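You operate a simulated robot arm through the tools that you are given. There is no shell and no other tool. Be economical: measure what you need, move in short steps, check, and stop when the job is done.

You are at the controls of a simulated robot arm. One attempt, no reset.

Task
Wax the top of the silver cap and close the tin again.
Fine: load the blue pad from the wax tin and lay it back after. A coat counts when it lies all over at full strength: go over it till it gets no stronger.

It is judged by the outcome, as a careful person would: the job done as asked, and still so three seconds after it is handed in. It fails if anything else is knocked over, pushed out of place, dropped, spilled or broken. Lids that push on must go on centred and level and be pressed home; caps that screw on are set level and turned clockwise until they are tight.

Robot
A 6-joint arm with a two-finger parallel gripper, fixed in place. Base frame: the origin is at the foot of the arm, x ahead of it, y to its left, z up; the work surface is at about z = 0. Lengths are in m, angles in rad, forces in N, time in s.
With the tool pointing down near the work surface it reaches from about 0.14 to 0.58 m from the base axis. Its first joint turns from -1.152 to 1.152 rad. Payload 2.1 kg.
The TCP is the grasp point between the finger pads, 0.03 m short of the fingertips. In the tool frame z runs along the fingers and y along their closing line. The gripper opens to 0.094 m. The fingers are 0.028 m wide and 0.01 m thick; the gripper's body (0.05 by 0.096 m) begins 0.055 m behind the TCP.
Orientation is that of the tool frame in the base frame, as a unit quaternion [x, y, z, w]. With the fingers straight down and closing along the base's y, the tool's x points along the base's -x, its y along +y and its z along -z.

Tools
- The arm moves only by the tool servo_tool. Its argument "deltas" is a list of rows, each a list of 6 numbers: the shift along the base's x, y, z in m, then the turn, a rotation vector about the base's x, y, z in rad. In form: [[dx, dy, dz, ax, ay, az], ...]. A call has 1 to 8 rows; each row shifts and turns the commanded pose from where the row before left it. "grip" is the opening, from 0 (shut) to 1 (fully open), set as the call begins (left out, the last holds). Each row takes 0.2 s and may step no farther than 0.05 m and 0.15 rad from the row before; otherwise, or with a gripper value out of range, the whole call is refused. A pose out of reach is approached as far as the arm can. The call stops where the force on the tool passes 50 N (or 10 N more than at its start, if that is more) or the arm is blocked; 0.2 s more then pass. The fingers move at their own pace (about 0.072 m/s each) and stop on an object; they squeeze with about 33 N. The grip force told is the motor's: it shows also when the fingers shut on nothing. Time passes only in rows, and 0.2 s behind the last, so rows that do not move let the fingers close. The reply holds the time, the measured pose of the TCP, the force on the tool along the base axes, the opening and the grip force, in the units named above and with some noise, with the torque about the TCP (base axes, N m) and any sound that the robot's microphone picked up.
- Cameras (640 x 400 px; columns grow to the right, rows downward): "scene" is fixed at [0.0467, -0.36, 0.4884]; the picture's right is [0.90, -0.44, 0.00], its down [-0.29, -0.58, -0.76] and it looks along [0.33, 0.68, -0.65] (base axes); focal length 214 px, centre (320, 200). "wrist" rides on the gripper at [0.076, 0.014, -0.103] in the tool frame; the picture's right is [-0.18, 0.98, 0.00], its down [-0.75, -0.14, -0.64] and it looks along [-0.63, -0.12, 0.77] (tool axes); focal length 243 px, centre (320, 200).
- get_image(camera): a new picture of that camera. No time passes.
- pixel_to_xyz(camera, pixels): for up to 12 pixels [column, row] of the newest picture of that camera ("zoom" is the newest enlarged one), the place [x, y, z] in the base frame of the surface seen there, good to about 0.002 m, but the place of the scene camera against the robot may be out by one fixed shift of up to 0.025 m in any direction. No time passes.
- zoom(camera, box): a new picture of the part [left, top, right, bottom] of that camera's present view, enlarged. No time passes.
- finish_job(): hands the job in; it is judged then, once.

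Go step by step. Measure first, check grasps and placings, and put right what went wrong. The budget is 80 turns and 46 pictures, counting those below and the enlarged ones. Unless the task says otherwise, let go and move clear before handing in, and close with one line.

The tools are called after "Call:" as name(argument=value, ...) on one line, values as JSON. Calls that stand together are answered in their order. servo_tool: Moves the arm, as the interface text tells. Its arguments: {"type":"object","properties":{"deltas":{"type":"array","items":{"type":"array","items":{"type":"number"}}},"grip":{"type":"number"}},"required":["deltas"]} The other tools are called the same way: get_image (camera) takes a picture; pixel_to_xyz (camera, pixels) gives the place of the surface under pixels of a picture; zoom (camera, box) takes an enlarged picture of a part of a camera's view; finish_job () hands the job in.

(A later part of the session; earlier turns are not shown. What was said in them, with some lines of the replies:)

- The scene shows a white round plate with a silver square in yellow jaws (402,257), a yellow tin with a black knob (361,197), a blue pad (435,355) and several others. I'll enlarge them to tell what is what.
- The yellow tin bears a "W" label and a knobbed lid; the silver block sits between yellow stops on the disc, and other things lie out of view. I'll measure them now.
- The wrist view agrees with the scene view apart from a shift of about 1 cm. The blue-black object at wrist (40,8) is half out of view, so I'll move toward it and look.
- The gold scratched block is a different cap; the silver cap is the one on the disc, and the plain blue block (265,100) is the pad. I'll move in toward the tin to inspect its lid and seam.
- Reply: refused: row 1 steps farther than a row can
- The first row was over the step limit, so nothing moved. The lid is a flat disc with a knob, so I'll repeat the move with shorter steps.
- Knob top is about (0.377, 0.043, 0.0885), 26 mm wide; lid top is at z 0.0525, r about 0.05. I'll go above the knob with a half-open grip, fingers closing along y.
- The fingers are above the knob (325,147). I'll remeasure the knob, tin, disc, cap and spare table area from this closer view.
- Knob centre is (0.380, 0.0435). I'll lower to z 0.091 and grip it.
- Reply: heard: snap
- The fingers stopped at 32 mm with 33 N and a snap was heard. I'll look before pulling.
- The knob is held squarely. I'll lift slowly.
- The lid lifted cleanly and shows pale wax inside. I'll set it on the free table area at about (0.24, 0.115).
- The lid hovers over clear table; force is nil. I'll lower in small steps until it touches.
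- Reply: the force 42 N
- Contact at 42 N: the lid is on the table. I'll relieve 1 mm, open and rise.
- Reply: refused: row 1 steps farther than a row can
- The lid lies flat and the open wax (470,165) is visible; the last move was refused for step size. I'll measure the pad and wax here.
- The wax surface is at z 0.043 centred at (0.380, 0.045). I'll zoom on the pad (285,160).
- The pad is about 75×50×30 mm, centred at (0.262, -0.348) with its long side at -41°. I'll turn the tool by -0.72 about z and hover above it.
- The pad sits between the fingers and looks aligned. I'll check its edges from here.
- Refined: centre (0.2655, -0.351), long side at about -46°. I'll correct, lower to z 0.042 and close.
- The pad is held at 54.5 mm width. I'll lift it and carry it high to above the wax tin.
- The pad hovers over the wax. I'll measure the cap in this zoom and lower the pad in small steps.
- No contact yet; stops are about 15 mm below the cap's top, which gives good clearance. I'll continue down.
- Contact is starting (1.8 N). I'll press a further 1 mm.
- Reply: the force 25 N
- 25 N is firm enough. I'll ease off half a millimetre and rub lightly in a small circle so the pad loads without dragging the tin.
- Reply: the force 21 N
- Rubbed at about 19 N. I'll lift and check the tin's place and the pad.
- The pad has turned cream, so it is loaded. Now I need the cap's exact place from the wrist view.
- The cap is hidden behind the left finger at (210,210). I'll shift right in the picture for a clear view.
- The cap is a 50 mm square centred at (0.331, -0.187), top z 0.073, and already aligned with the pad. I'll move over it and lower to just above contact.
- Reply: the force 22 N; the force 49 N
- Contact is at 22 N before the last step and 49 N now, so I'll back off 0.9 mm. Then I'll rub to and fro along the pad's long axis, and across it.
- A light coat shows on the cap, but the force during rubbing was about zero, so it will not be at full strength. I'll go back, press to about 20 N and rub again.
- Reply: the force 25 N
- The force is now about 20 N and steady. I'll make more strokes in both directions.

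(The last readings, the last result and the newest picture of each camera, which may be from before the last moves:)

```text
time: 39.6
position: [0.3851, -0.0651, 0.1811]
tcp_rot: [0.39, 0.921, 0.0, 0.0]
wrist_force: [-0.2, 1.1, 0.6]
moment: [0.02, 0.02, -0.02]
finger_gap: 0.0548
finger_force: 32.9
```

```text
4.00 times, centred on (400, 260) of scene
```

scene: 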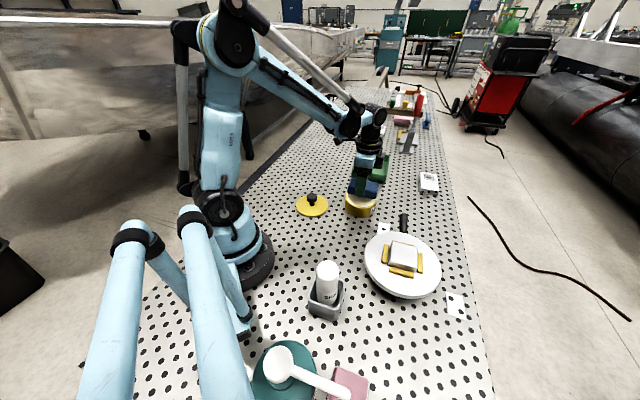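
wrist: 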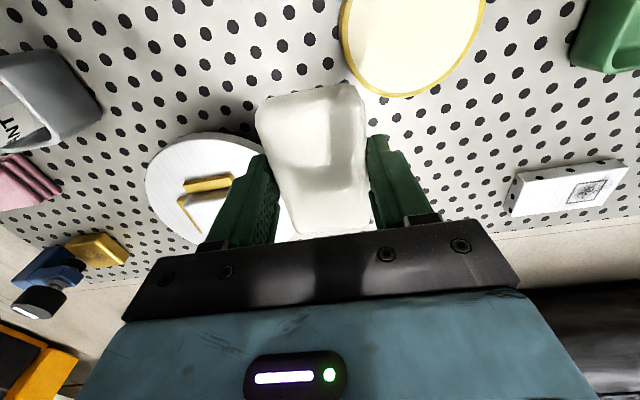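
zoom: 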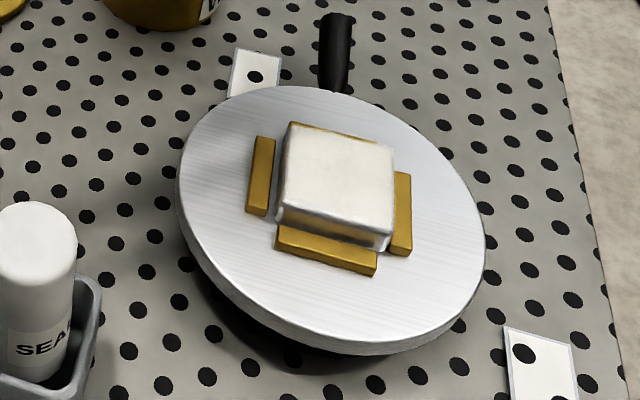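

The coat is clearly stronger and covers the whole top. I'll make another pass to see whether it gets any stronger.

Call:
servo_tool(deltas=[[-0.018, -0.04, 0, 0, 0, 0], [-0.018, -0.04, 0, 0, 0, 0], [-0.018, -0.04, 0, 0, 0, 0], [0, 0, -0.04, 0, 0, 0], [0, 0, -0.028, 0, 0, 0], [0, 0, -0.0026, 0, 0, 0]])

Call:
servo_tool(deltas=[[0.006, -0.006, 0, 0, 0, 0], [-0.006, 0.006, 0, 0, 0, 0], [-0.006, 0.006, 0, 0, 0, 0], [0.006, -0.006, 0, 0, 0, 0], [0.004, 0.004, 0, 0, 0, 0], [-0.004, -0.004, 0, 0, 0, 0], [-0.004, -0.004, 0, 0, 0, 0], [0.004, 0.004, 0, 0, 0, 0]])

Call:
servo_tool(deltas=[[0.006, -0.006, 0, 0, 0, 0], [-0.006, 0.006, 0, 0, 0, 0], [-0.006, 0.006, 0, 0, 0, 0], [0.006, -0.006, 0, 0, 0, 0], [0.004, 0.004, 0, 0, 0, 0], [-0.004, -0.004, 0, 0, 0, 0], [-0.004, -0.004, 0, 0, 0, 0], [0.004, 0.004, 0, 0, 0, 0]])

Call:
servo_tool(deltas=[[0.006, -0.006, 0, 0, 0, 0], [-0.006, 0.006, 0, 0, 0, 0], [-0.006, 0.006, 0, 0, 0, 0], [0.006, -0.006, 0, 0, 0, 0], [0.004, 0.004, 0, 0, 0, 0], [-0.004, -0.004, 0, 0, 0, 0], [-0.004, -0.004, 0, 0, 0, 0], [0.004, 0.004, 0, 0, 0, 0]])

Call:
servo_tool(deltas=[[0, 0, 0.03, 0, 0, 0], [0, 0, 0.0406, 0, 0, 0], [0.018, 0.04, 0, 0, 0, 0], [0.018, 0.04, 0, 0, 0, 0], [0.018, 0.04, 0, 0, 0, 0]])

Call:
zoom(camera="scene", box=[350, 210, 450, 310])

```text
time: 41.0
position: [0.3312, -0.1862, 0.1106]
tcp_rot: [0.389, 0.921, 0.0, 0.0]
wrist_force: [-2.6, 1.7, 21.3]
moment: [-0.06, 0.01, -0.02]
finger_gap: 0.0544
finger_force: 33.0
```

```text
time: 42.8
position: [0.3312, -0.1867, 0.1107]
tcp_rot: [0.39, 0.921, -0.001, -0.001]
wrist_force: [-1.5, -1.9, 6.0]
moment: [0.03, 0.03, -0.01]
finger_gap: 0.0548
finger_force: 33.2
```

```text
time: 44.6
position: [0.333, -0.1863, 0.1105]
tcp_rot: [0.391, 0.921, 0.0, 0.0]
wrist_force: [-0.5, 0.0, -0.3]
moment: [-0.01, 0.03, 0.02]
finger_gap: 0.0548
finger_force: 33.0
```

```text
time: 46.4
position: [0.3322, -0.1887, 0.1096]
tcp_rot: [0.39, 0.921, -0.001, 0.0]
wrist_force: [-5.7, -5.5, 16.8]
moment: [-0.1, 0.14, 0.0]
finger_gap: 0.0548
finger_force: 33.2
```

```text
time: 47.6
position: [0.3849, -0.0657, 0.1818]
tcp_rot: [0.39, 0.921, 0.0, 0.0]
wrist_force: [0.0, 0.3, 0.5]
moment: [-0.02, -0.02, 0.0]
finger_gap: 0.0546
finger_force: 32.8
```

```text
4.00 times, centred on (400, 260) of scene
```

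zoom: 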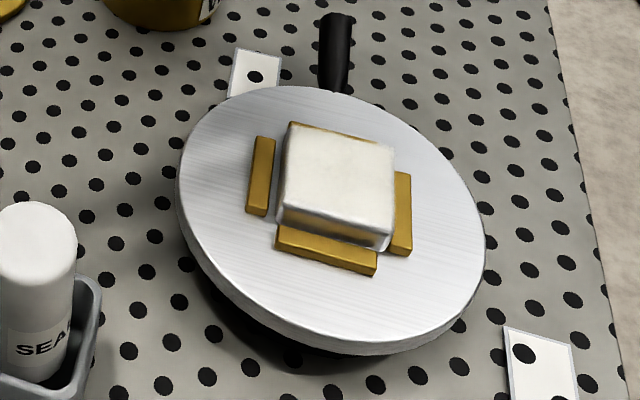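

The coat looks unchanged from the last pass. I'll look close up for thin spots and at the pad for leftover wax.

Call:
zoom(camera="scene", box=[385, 235, 420, 275])

Call:
get_image(camera="scene")

```text
10.00 times, centred on (402, 255) of scene
```

zoom: 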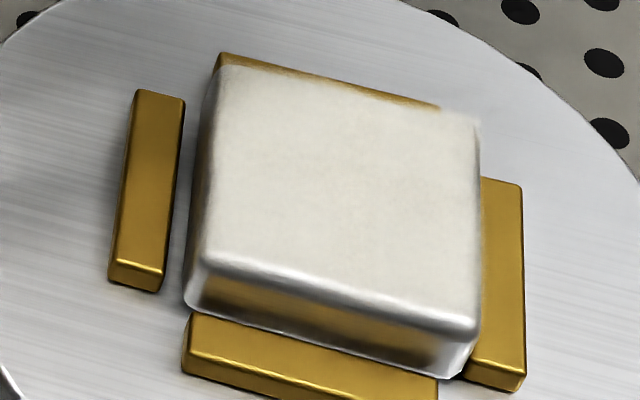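

```text
11 pictures are left
```

scene: 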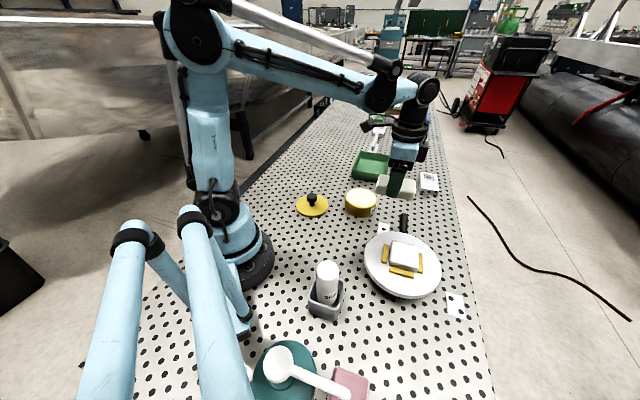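

The coat is even edge to edge and the pad is still cream. To rule out a thinning pad, I'll dab it once more straight down on the wax and make a last pass.

Call:
servo_tool(deltas=[[-0.001, 0.04, 0, 0, 0, 0], [-0.002, 0.036, 0, 0, 0, 0], [-0.002, 0.036, 0, 0, 0, 0], [0, 0, -0.04, 0, 0, 0], [0, 0, -0.04, 0, 0, 0], [0, 0, -0.018, 0, 0, 0], [0, 0, -0.002, 0, 0, 0], [0, 0, 0, 0, 0, 0]])

Call:
servo_tool(deltas=[[0, 0, 0.03, 0, 0, 0], [0, 0, 0.035, 0, 0, 0], [0, 0, 0.035, 0, 0, 0], [-0.0098, -0.0464, 0, 0, 0, 0], [-0.0098, -0.0464, 0, 0, 0, 0], [-0.0098, -0.0464, 0, 0, 0, 0], [-0.0098, -0.0464, 0, 0, 0, 0], [-0.0098, -0.0464, 0, 0, 0, 0]])

Call:
servo_tool(deltas=[[0, 0, -0.04, 0, 0, 0], [0, 0, -0.028, 0, 0, 0], [0, 0, -0.0025, 0, 0, 0]])

```text
time: 49.4
position: [0.3815, 0.0458, 0.0808]
tcp_rot: [0.389, 0.921, 0.0, 0.0]
wrist_force: [1.3, -0.2, 0.6]
moment: [-0.01, 0.0, 0.01]
finger_gap: 0.0548
finger_force: 32.9
```

```text
time: 51.2
position: [0.3322, -0.1856, 0.1798]
tcp_rot: [0.39, 0.921, 0.0, 0.0]
wrist_force: [-0.2, 0.0, -1.6]
moment: [0.0, -0.03, 0.0]
finger_gap: 0.0545
finger_force: 32.7
```

```text
time: 52.0
position: [0.3335, -0.1859, 0.1099]
tcp_rot: [0.388, 0.921, 0.0, -0.001]
wrist_force: [0.3, 0.3, 4.8]
moment: [0.02, 0.0, -0.02]
finger_gap: 0.0545
finger_force: 32.6
```

Contact is light at 4.8 N. I'll press slightly more and rub again.

Call:
servo_tool(deltas=[[0, 0, -0.0004, 0, 0, 0], [0.006, -0.006, 0, 0, 0, 0], [-0.006, 0.006, 0, 0, 0, 0], [-0.006, 0.006, 0, 0, 0, 0], [0.006, -0.006, 0, 0, 0, 0]])

Call:
servo_tool(deltas=[[0.005, 0.005, 0, 0, 0, 0], [-0.005, -0.005, 0, 0, 0, 0], [-0.005, -0.005, 0, 0, 0, 0], [0.005, 0.005, 0, 0, 0, 0], [0.006, -0.006, 0, 0, 0, 0], [-0.006, 0.006, 0, 0, 0, 0], [-0.006, 0.006, 0, 0, 0, 0], [0.006, -0.006, 0, 0, 0, 0]])

Call:
servo_tool(deltas=[[0, 0, 0.03, 0, 0, 0], [0, 0, 0.0409, 0, 0, 0], [0.018, 0.04, 0, 0, 0, 0], [0.018, 0.04, 0, 0, 0, 0], [0.018, 0.04, 0, 0, 0, 0]])

Call:
zoom(camera="scene", box=[385, 235, 420, 275])

```text
time: 53.2
position: [0.333, -0.1862, 0.1105]
tcp_rot: [0.39, 0.921, 0.001, -0.001]
wrist_force: [-0.7, 0.7, -0.5]
moment: [-0.03, -0.01, 0.0]
finger_gap: 0.0547
finger_force: 32.9
```

```text
time: 55.0
position: [0.3312, -0.1868, 0.11]
tcp_rot: [0.39, 0.921, 0.0, 0.0]
wrist_force: [-1.0, 0.9, 2.3]
moment: [0.0, -0.03, 0.05]
finger_gap: 0.0547
finger_force: 33.5
```

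```text
time: 56.2
position: [0.3866, -0.0674, 0.1818]
tcp_rot: [0.39, 0.921, 0.001, 0.0]
wrist_force: [0.6, 0.5, -1.0]
moment: [0.03, 0.05, 0.03]
finger_gap: 0.0547
finger_force: 33.1
```

```text
10.00 times, centred on (402, 255) of scene
```

zoom: 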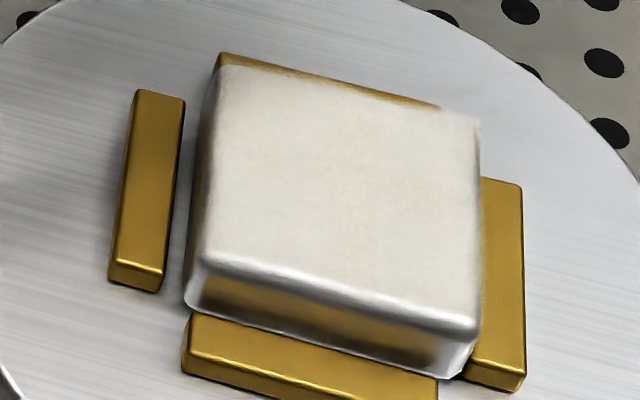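

The coat got no stronger with a further pass, so it is full. I'll carry the pad back to its original place.

Call:
servo_tool(deltas=[[-0.0171, -0.0406, 0, 0, 0, 0], [-0.0171, -0.0406, 0, 0, 0, 0], [-0.0171, -0.0406, 0, 0, 0, 0], [-0.0171, -0.0406, 0, 0, 0, 0], [-0.0171, -0.0406, 0, 0, 0, 0], [-0.0171, -0.0406, 0, 0, 0, 0], [-0.0169, -0.0404, 0, 0, 0, 0]])

Call:
servo_tool(deltas=[[0, 0, -0.045, 0, 0, 0], [0, 0, -0.045, 0, 0, 0], [0, 0, -0.035, 0, 0, 0], [0, 0, -0.01, 0, 0, 0], [0, 0, -0.003, 0, 0, 0]])

```text
time: 57.8
position: [0.2657, -0.3508, 0.1817]
tcp_rot: [0.39, 0.921, 0.0, -0.001]
wrist_force: [0.1, 0.0, -0.6]
moment: [0.02, -0.02, -0.01]
finger_gap: 0.0547
finger_force: 32.4
```

```text
time: 59.0
position: [0.2674, -0.3519, 0.043]
tcp_rot: [0.389, 0.921, 0.0, -0.001]
wrist_force: [0.3, -0.5, -0.7]
moment: [-0.02, 0.01, -0.04]
finger_gap: 0.0546
finger_force: 33.3
```

No contact yet. I'll go down 2 mm more.

Call:
servo_tool(deltas=[[0, 0, -0.001, 0, 0, 0], [0, 0, -0.001, 0, 0, 0]])

Call:
servo_tool(deltas=[[0, 0, -0.0008, 0, 0, 0]])

```text
time: 59.6
position: [0.2673, -0.3507, 0.0386]
tcp_rot: [0.389, 0.921, 0.0, 0.0]
wrist_force: [-0.2, -0.6, -1.1]
moment: [0.0, -0.03, -0.03]
finger_gap: 0.0547
finger_force: 32.8
```

```text
time: 60.0
position: [0.2675, -0.3518, 0.0395]
tcp_rot: [0.388, 0.921, 0.0, 0.0]
wrist_force: [0.0, -0.5, -1.2]
moment: [0.01, -0.01, 0.02]
finger_gap: 0.0547
finger_force: 33.3
```

Still hanging free, so one more small step.

Call:
servo_tool(deltas=[[0, 0, -0.0008, 0, 0, 0]])

Call:
servo_tool(deltas=[[0, 0, -0.0006, 0, 0, 0]])

```text
time: 60.4
position: [0.2679, -0.351, 0.0386]
tcp_rot: [0.389, 0.921, 0.0, 0.0]
wrist_force: [0.0, 0.4, -0.8]
moment: [0.02, 0.0, 0.01]
finger_gap: 0.0545
finger_force: 33.2
```

```text
time: 60.8
position: [0.267, -0.3519, 0.0387]
tcp_rot: [0.389, 0.921, -0.001, -0.001]
wrist_force: [0.3, 0.0, -0.4]
moment: [0.0, 0.0, 0.0]
finger_gap: 0.0545
finger_force: 33.4
```

Still nothing; the pad may have crept up in the grip under the earlier 49 N. I'll continue in 1 mm steps.

Call:
servo_tool(deltas=[[0, 0, -0.001, 0, 0, 0]])

Call:
zoom(camera="scene", box=[390, 300, 480, 390])

```text
time: 61.2
position: [0.2666, -0.3524, 0.0388]
tcp_rot: [0.389, 0.921, 0.0, 0.0]
wrist_force: [-2.6, 0.9, 21.2]
moment: [-0.07, -0.14, 0.03]
finger_gap: 0.0546
finger_force: 33.3
```

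```text
4.44 times, centred on (435, 345) of scene
```

zoom: 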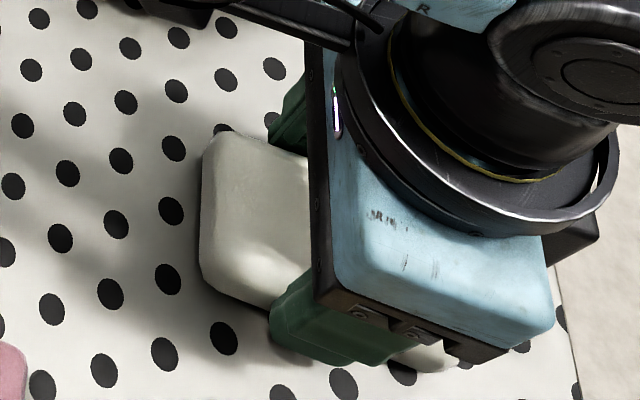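

Contact at 21 N: the pad stands on the table. I'll ease up a hair, open to 0.8 (known clear of the gold cap), and rise.

Call:
servo_tool(deltas=[[0, 0, 0.0006, 0, 0, 0]])

Call:
servo_tool(deltas=[[0, 0, 0, 0, 0, 0], [0, 0, 0, 0, 0, 0]], grip=0.8)

Call:
servo_tool(deltas=[[0, 0, 0.04, 0, 0, 0], [0, 0, 0.045, 0, 0, 0], [0, 0, 0.045, 0, 0, 0], [0, 0.02, 0.03, 0, 0, 0.14], [0, 0.045, 0, 0, 0, 0.14], [0, 0.045, 0, 0, 0, 0.14], [0, 0.045, 0, 0, 0, 0.14], [0, 0.045, 0, 0, 0, 0.14]])

Call:
servo_tool(deltas=[[-0.01, 0.045, 0, 0, 0, 0.1], [-0.01, 0.045, 0, 0, 0, 0], [-0.01, 0.045, 0, 0, 0, 0], [-0.01, 0.045, 0, 0, 0, 0], [-0.01, 0.045, 0, 0, 0, 0]], grip=0.55)

Call:
get_image(camera="wrist")

```text
time: 61.6
position: [0.2673, -0.3519, 0.0383]
tcp_rot: [0.389, 0.921, 0.0, 0.001]
wrist_force: [0.7, -2.1, 7.0]
moment: [0.01, 0.01, -0.02]
finger_gap: 0.0547
finger_force: 32.9
```

```text
time: 62.2
position: [0.2648, -0.352, 0.0373]
tcp_rot: [0.389, 0.921, 0.0, 0.0]
wrist_force: [0.2, -0.7, 0.0]
moment: [-0.03, 0.01, 0.02]
finger_gap: 0.0753
finger_force: 0.0
```

```text
time: 64.0
position: [0.267, -0.1504, 0.1983]
tcp_rot: [0.049, 0.999, -0.001, 0.0]
wrist_force: [0.2, 0.7, 0.2]
moment: [0.02, 0.01, 0.02]
finger_gap: 0.0752
finger_force: 0.0
```

```text
time: 65.2
position: [0.2167, 0.0756, 0.1953]
tcp_rot: [0.0, 1.0, 0.0, 0.0]
wrist_force: [-0.6, 0.0, -0.9]
moment: [-0.02, 0.0, -0.03]
finger_gap: 0.0517
finger_force: 0.0
```

```text
8 pictures are left
```

wrist: 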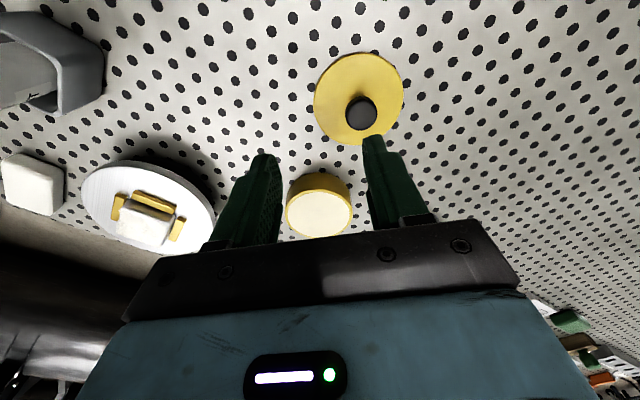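

The pad lies back flat at (33,185), the lid and tin look right. I'll measure the wax disc and the lid knob.

Call:
pixel_to_xyz(camera="wrist", pixels=[[320, 213], [290, 213], [350, 210], [321, 193], [318, 234], [287, 213], [360, 113], [345, 112], [376, 112], [360, 100], [360, 128], [325, 85]])

Call:
zoom(camera="wrist", box=[270, 40, 420, 250])

```text
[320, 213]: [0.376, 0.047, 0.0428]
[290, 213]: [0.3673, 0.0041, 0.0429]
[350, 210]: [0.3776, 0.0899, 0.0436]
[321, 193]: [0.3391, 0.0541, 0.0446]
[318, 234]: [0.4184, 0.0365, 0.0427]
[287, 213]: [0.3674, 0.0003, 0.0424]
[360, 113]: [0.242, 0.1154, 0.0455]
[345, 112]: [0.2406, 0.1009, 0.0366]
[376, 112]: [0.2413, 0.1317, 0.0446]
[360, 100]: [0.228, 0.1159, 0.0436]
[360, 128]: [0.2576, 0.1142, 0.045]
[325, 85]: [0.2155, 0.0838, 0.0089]
```

```text
1.90 times, centred on (345, 145) of wrist
```

zoom: 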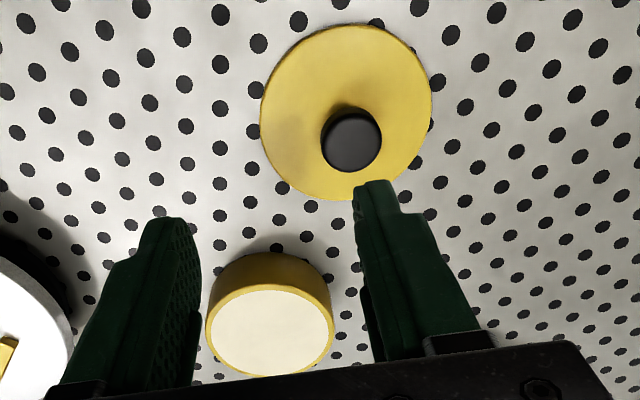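

The tin is still within about 2 mm of where it was, and the knob is at (0.242, 0.115). I'll go down onto the knob and grip it.

Call:
servo_tool(deltas=[[0.025, 0.041, 0, 0, 0, 0], [0, 0, -0.04, 0, 0, 0], [0, 0, -0.04, 0, 0, 0], [0, 0, -0.04, 0, 0, 0], [0, 0, -0.026, 0, 0, 0]])

Call:
servo_tool(deltas=[[0, 0, 0, 0, 0, 0], [0, 0, 0, 0, 0, 0], [0, 0, 0, 0, 0, 0]], grip=0)

Call:
servo_tool(deltas=[[0, 0, 0.02, 0, 0, 0], [0, 0, 0.04, 0, 0, 0], [0, 0, 0.04, 0, 0, 0], [0.035, -0.0175, 0, 0, 0, 0], [0.035, -0.0175, 0, 0, 0, 0], [0.035, -0.0175, 0, 0, 0, 0], [0.0345, -0.0175, 0, 0, 0, 0]])

Call:
get_image(camera="wrist")

```text
time: 66.4
position: [0.2398, 0.1153, 0.0529]
tcp_rot: [-0.001, 1.0, 0.0, 0.0]
wrist_force: [0.4, 0.6, -0.1]
moment: [0.0, 0.0, -0.02]
finger_gap: 0.0518
finger_force: 0.1
```

```text
time: 67.2
position: [0.2411, 0.1156, 0.0512]
tcp_rot: [0.0, 1.0, 0.0, 0.0]
wrist_force: [-0.1, 0.6, 0.6]
moment: [0.0, -0.02, -0.03]
finger_gap: 0.0321
finger_force: 32.9
```

```text
time: 68.8
position: [0.3816, 0.0443, 0.1528]
tcp_rot: [0.0, 1.0, 0.0, 0.0]
wrist_force: [-0.5, 0.2, -0.2]
moment: [-0.01, 0.01, -0.01]
finger_gap: 0.032
finger_force: 32.8
```

```text
6 pictures are left
```

wrist: 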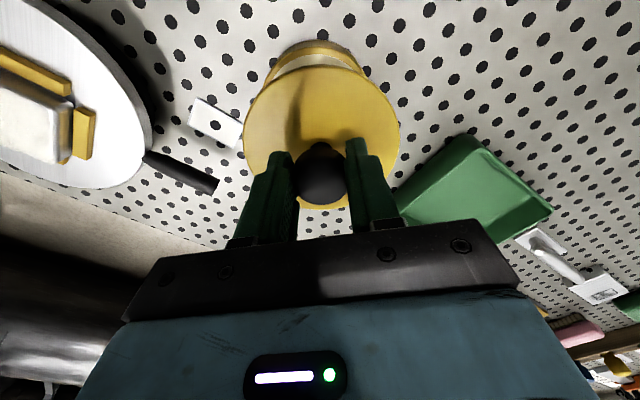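

The lid is held level above the tin. I'll lower it to just above the rim and check.

Call:
servo_tool(deltas=[[0, 0, -0.03, 0, 0, 0], [0, 0, -0.018, 0, 0, 0], [0, 0, 0, 0, 0, 0]])

Call:
zoom(camera="scene", box=[330, 160, 395, 225])

```text
time: 69.6
position: [0.3811, 0.0432, 0.1037]
tcp_rot: [0.001, 1.0, 0.0, 0.0]
wrist_force: [0.3, 0.1, -1.6]
moment: [0.01, -0.02, 0.03]
finger_gap: 0.0323
finger_force: 33.1
```

```text
6.15 times, centred on (362, 192) of scene
```

zoom: 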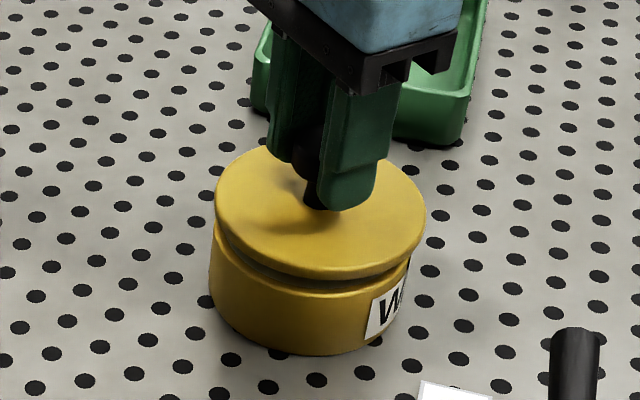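

The lid looks centred and level over the tin. I'll lower in small steps, watching forces.

Call:
servo_tool(deltas=[[0, 0, -0.003, 0, 0, 0], [0, 0, -0.002, 0, 0, 0]])

Call:
servo_tool(deltas=[[0, 0, -0.002, 0, 0, 0]])

Call:
servo_tool(deltas=[[0, 0, -0.001, 0, 0, 0]])

```text
time: 70.2
position: [0.3816, 0.0435, 0.0985]
tcp_rot: [0.0, 1.0, -0.001, 0.0]
wrist_force: [0.8, 0.6, -0.6]
moment: [0.01, 0.04, 0.01]
finger_gap: 0.0323
finger_force: 33.3
```

```text
time: 70.6
position: [0.382, 0.0436, 0.0969]
tcp_rot: [-0.001, 1.0, 0.001, 0.0]
wrist_force: [0.3, 0.1, -0.7]
moment: [0.04, -0.02, 0.0]
finger_gap: 0.0323
finger_force: 33.0
```

```text
time: 71.0
position: [0.3822, 0.0448, 0.0956]
tcp_rot: [-0.001, 1.0, 0.0, 0.0]
wrist_force: [0.6, -0.2, -0.3]
moment: [0.02, 0.0, -0.01]
finger_gap: 0.0321
finger_force: 33.1
```

Call:
servo_tool(deltas=[[0, 0, -0.001, 0, 0, 0]])

Call:
servo_tool(deltas=[[0, 0, -0.001, 0, 0, 0]])

```text
time: 71.4
position: [0.3816, 0.0449, 0.0948]
tcp_rot: [0.0, 1.0, -0.001, -0.001]
wrist_force: [0.3, -0.2, -0.5]
moment: [-0.03, -0.01, 0.01]
finger_gap: 0.0324
finger_force: 32.8
```

```text
time: 71.8
position: [0.3806, 0.0449, 0.0948]
tcp_rot: [0.0, 1.0, 0.0, -0.001]
wrist_force: [0.0, -2.0, 2.9]
moment: [0.1, -0.03, -0.02]
finger_gap: 0.0325
finger_force: 33.0
```

Contact begins at 2.9 N. I'll press on in 1 mm steps to seat it.

Call:
servo_tool(deltas=[[0, 0, -0.001, 0, 0, 0]])

Call:
servo_tool(deltas=[[0, 0, -0.0007, 0, 0, 0]])

Call:
zoom(camera="scene", box=[330, 160, 395, 225])

```text
time: 72.2
position: [0.3812, 0.0449, 0.0929]
tcp_rot: [0.001, 1.0, 0.001, 0.0]
wrist_force: [-0.3, -2.0, 25.5]
moment: [0.02, -0.04, 0.0]
finger_gap: 0.0322
finger_force: 32.5
```

```text
time: 72.6
position: [0.381, 0.0455, 0.0923]
tcp_rot: [0.0, 1.0, 0.0, 0.001]
wrist_force: [0.1, 0.5, 43.2]
moment: [0.01, -0.13, 0.0]
finger_gap: 0.0322
finger_force: 33.0
```

```text
6.15 times, centred on (362, 192) of scene
```

zoom: 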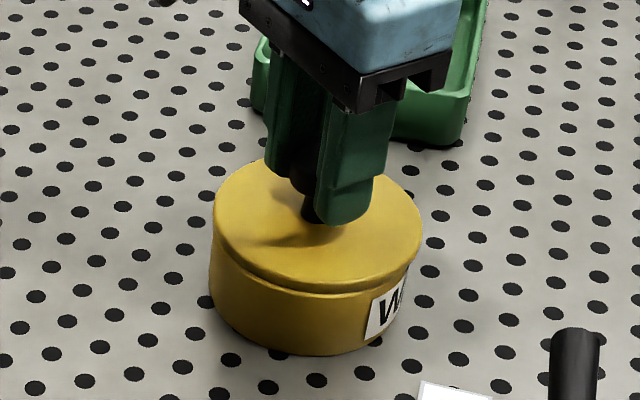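

43 N, and the lid looks nearly flush. I'll check the lid's height against the first measurement (scene z 0.0647 on the lid top).

Call:
pixel_to_xyz(camera="zoom", pixels=[[260, 240], [240, 215], [320, 265], [390, 235], [260, 180], [400, 210], [300, 285], [390, 268]])

Call:
servo_tool(deltas=[[0, 0, 0.0017, 0, 0, 0]])

Call:
servo_tool(deltas=[[0, 0, 0, 0, 0, 0], [0, 0, 0, 0, 0, 0]], grip=0.55)

Call:
servo_tool(deltas=[[0, 0, 0.025, 0, 0, 0], [0, 0, 0.025, 0, 0, 0]])

Call:
servo_tool(deltas=[[0, 0, 0, 0, 0, 0], [0, 0, 0, 0, 0, 0], [0, 0, 0, 0, 0, 0]], grip=0)

```text
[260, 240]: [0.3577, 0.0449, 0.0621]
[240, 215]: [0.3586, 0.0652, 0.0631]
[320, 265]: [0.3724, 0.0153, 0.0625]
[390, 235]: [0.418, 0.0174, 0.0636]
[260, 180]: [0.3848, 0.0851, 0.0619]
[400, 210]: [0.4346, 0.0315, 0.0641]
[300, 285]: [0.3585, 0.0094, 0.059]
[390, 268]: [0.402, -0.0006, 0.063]
```

```text
time: 73.0
position: [0.3808, 0.0454, 0.0935]
tcp_rot: [0.0, 1.0, 0.001, 0.001]
wrist_force: [3.6, 1.7, 17.4]
moment: [0.04, -0.19, 0.0]
finger_gap: 0.0324
finger_force: 32.6
```

```text
time: 73.6
position: [0.38, 0.0448, 0.094]
tcp_rot: [0.001, 1.0, 0.001, 0.001]
wrist_force: [1.0, -0.2, 0.3]
moment: [0.0, 0.03, 0.02]
finger_gap: 0.0515
finger_force: 0.1
heard: snap
```

```text
time: 74.2
position: [0.381, 0.0439, 0.1442]
tcp_rot: [0.001, 1.0, 0.0, 0.0]
wrist_force: [-0.7, 0.6, 0.2]
moment: [-0.02, 0.0, 0.0]
finger_gap: 0.0516
finger_force: 0.2
```

```text
time: 75.0
position: [0.381, 0.0441, 0.1445]
tcp_rot: [0.0, 1.0, 0.0, 0.0]
wrist_force: [-0.3, -1.1, 0.6]
moment: [-0.01, 0.0, 0.01]
finger_gap: 0.0
finger_force: 33.6
```

A snap was heard and the lid top reads 0.063 all round: level and at its original height. I'll press the knob once from above with shut fingers to make sure.

Call:
servo_tool(deltas=[[0, 0, -0.02, 0, 0, 0], [0, 0, -0.003, 0, 0, 0], [0, 0, -0.001, 0, 0, 0]])

Call:
servo_tool(deltas=[[0, 0, -0.001, 0, 0, 0], [0, 0, -0.001, 0, 0, 0]])

```text
time: 75.8
position: [0.3808, 0.0454, 0.1196]
tcp_rot: [0.0, 1.0, 0.0, 0.0]
wrist_force: [0.2, -0.3, 0.2]
moment: [0.02, 0.02, 0.02]
finger_gap: 0.0001
finger_force: 32.7
```

```text
time: 76.4
position: [0.3804, 0.045, 0.1177]
tcp_rot: [-0.001, 1.0, 0.0, -0.001]
wrist_force: [-0.2, 0.7, 0.5]
moment: [-0.03, -0.03, 0.01]
finger_gap: 0.0001
finger_force: 33.2
```

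Call:
servo_tool(deltas=[[0, 0, -0.001, 0, 0, 0]])

Call:
servo_tool(deltas=[[0, 0, -0.001, 0, 0, 0]])

```text
time: 76.8
position: [0.3807, 0.0446, 0.1171]
tcp_rot: [0.0, 1.0, 0.0, 0.0]
wrist_force: [-0.1, -0.8, 0.4]
moment: [0.01, -0.03, -0.02]
finger_gap: 0.0
finger_force: 33.3
```

```text
time: 77.2
position: [0.3801, 0.0449, 0.1155]
tcp_rot: [0.0, 1.0, 0.0, 0.0]
wrist_force: [0.4, 0.2, 0.6]
moment: [0.0, -0.03, 0.0]
finger_gap: 0.0
finger_force: 33.3
```

Call:
servo_tool(deltas=[[0, 0, -0.001, 0, 0, 0], [0, 0, -0.001, 0, 0, 0]])

Call:
servo_tool(deltas=[[0, 0, -0.001, 0, 0, 0]])

```text
time: 77.8
position: [0.3809, 0.0445, 0.1164]
tcp_rot: [-0.001, 1.0, -0.001, -0.001]
wrist_force: [-1.0, 0.2, 15.4]
moment: [0.05, -0.02, 0.03]
finger_gap: 0.0
finger_force: 33.0
stopped in row 2: the force on the tool passed its limit at 54 N (the readings are from after the stop); the commanded pose is now the measured one
```

```text
time: 78.2
position: [0.3804, 0.0439, 0.1159]
tcp_rot: [0.0, 1.0, 0.0, -0.002]
wrist_force: [-5.2, -1.2, 51.3]
moment: [0.0, 0.0, 0.02]
finger_gap: 0.0001
finger_force: 32.7
```

The knob was pressed with over 50 N and the lid gave no more, so it is home. I'll rise clear, back off and take a final look.

Call:
servo_tool(deltas=[[0, 0, 0.02, 0, 0, 0], [0, 0, 0.045, 0, 0, 0], [0, 0, 0.045, 0, 0, 0], [-0.03, 0.03, 0.02, 0, 0, 0], [-0.035, 0.03, 0, 0, 0, 0], [-0.035, 0.03, 0, 0, 0, 0]], grip=0)

Call:
get_image(camera="scene")

Call:
zoom(camera="scene", box=[330, 170, 390, 225])

```text
time: 79.6
position: [0.2788, 0.1351, 0.2451]
tcp_rot: [0.0, 1.0, -0.001, -0.001]
wrist_force: [-0.6, -0.4, -0.3]
moment: [-0.02, -0.04, 0.02]
finger_gap: 0.0
finger_force: 33.0
```

```text
3 pictures are left
```

scene: 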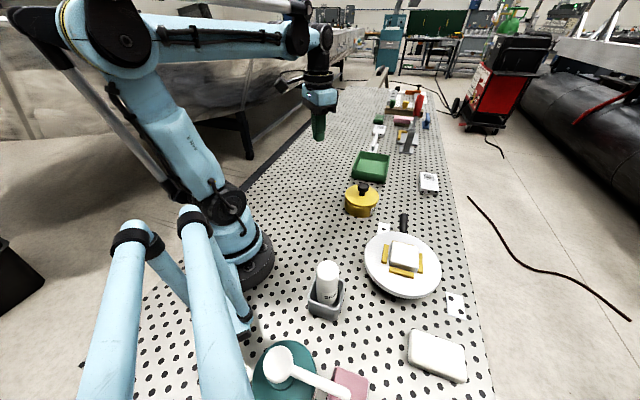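

```text
7.27 times, centred on (360, 198) of scene
```

zoom: 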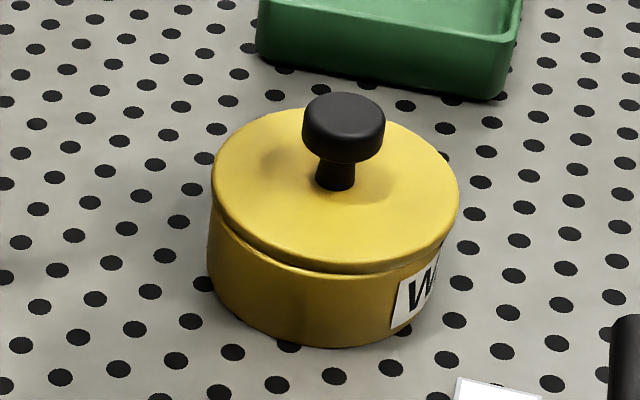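

The tin hasn't moved (left edge 207, bottom 348 as at the start), but the lid sits about 2–3 zoomed pixels up and right, with a clearer seam. I'll measure the height.

Call:
pixel_to_xyz(camera="zoom", pixels=[[240, 180], [300, 230], [350, 250], [420, 220], [430, 170], [400, 140], [270, 130], [344, 130], [280, 200], [390, 240], [290, 300], [250, 290]])

```text
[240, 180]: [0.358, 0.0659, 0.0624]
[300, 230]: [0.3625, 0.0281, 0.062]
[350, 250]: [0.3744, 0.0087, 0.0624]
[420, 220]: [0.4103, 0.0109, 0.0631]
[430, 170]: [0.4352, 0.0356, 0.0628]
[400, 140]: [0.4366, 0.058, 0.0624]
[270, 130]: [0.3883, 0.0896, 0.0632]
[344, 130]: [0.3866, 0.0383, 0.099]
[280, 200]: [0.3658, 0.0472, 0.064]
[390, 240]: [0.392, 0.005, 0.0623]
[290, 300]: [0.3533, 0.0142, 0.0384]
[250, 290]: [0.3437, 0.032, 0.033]
```

The lid top reads an even 0.0624 ± 0.0006 all round, no higher than at the start, so it is level and home. It is centred to within 1–2 mm. The cap is coated, the pad is back in its place, nothing else moved, and the arm is clear, so I'm handing in.

Call:
finish_job()

```text
The job is handed in.
```

The top of the silver cap has a full, even wax coat; the tin is closed again and the pad is back where it was. The lid is pressed home and level, but sits about 1–2 mm off its original centre.
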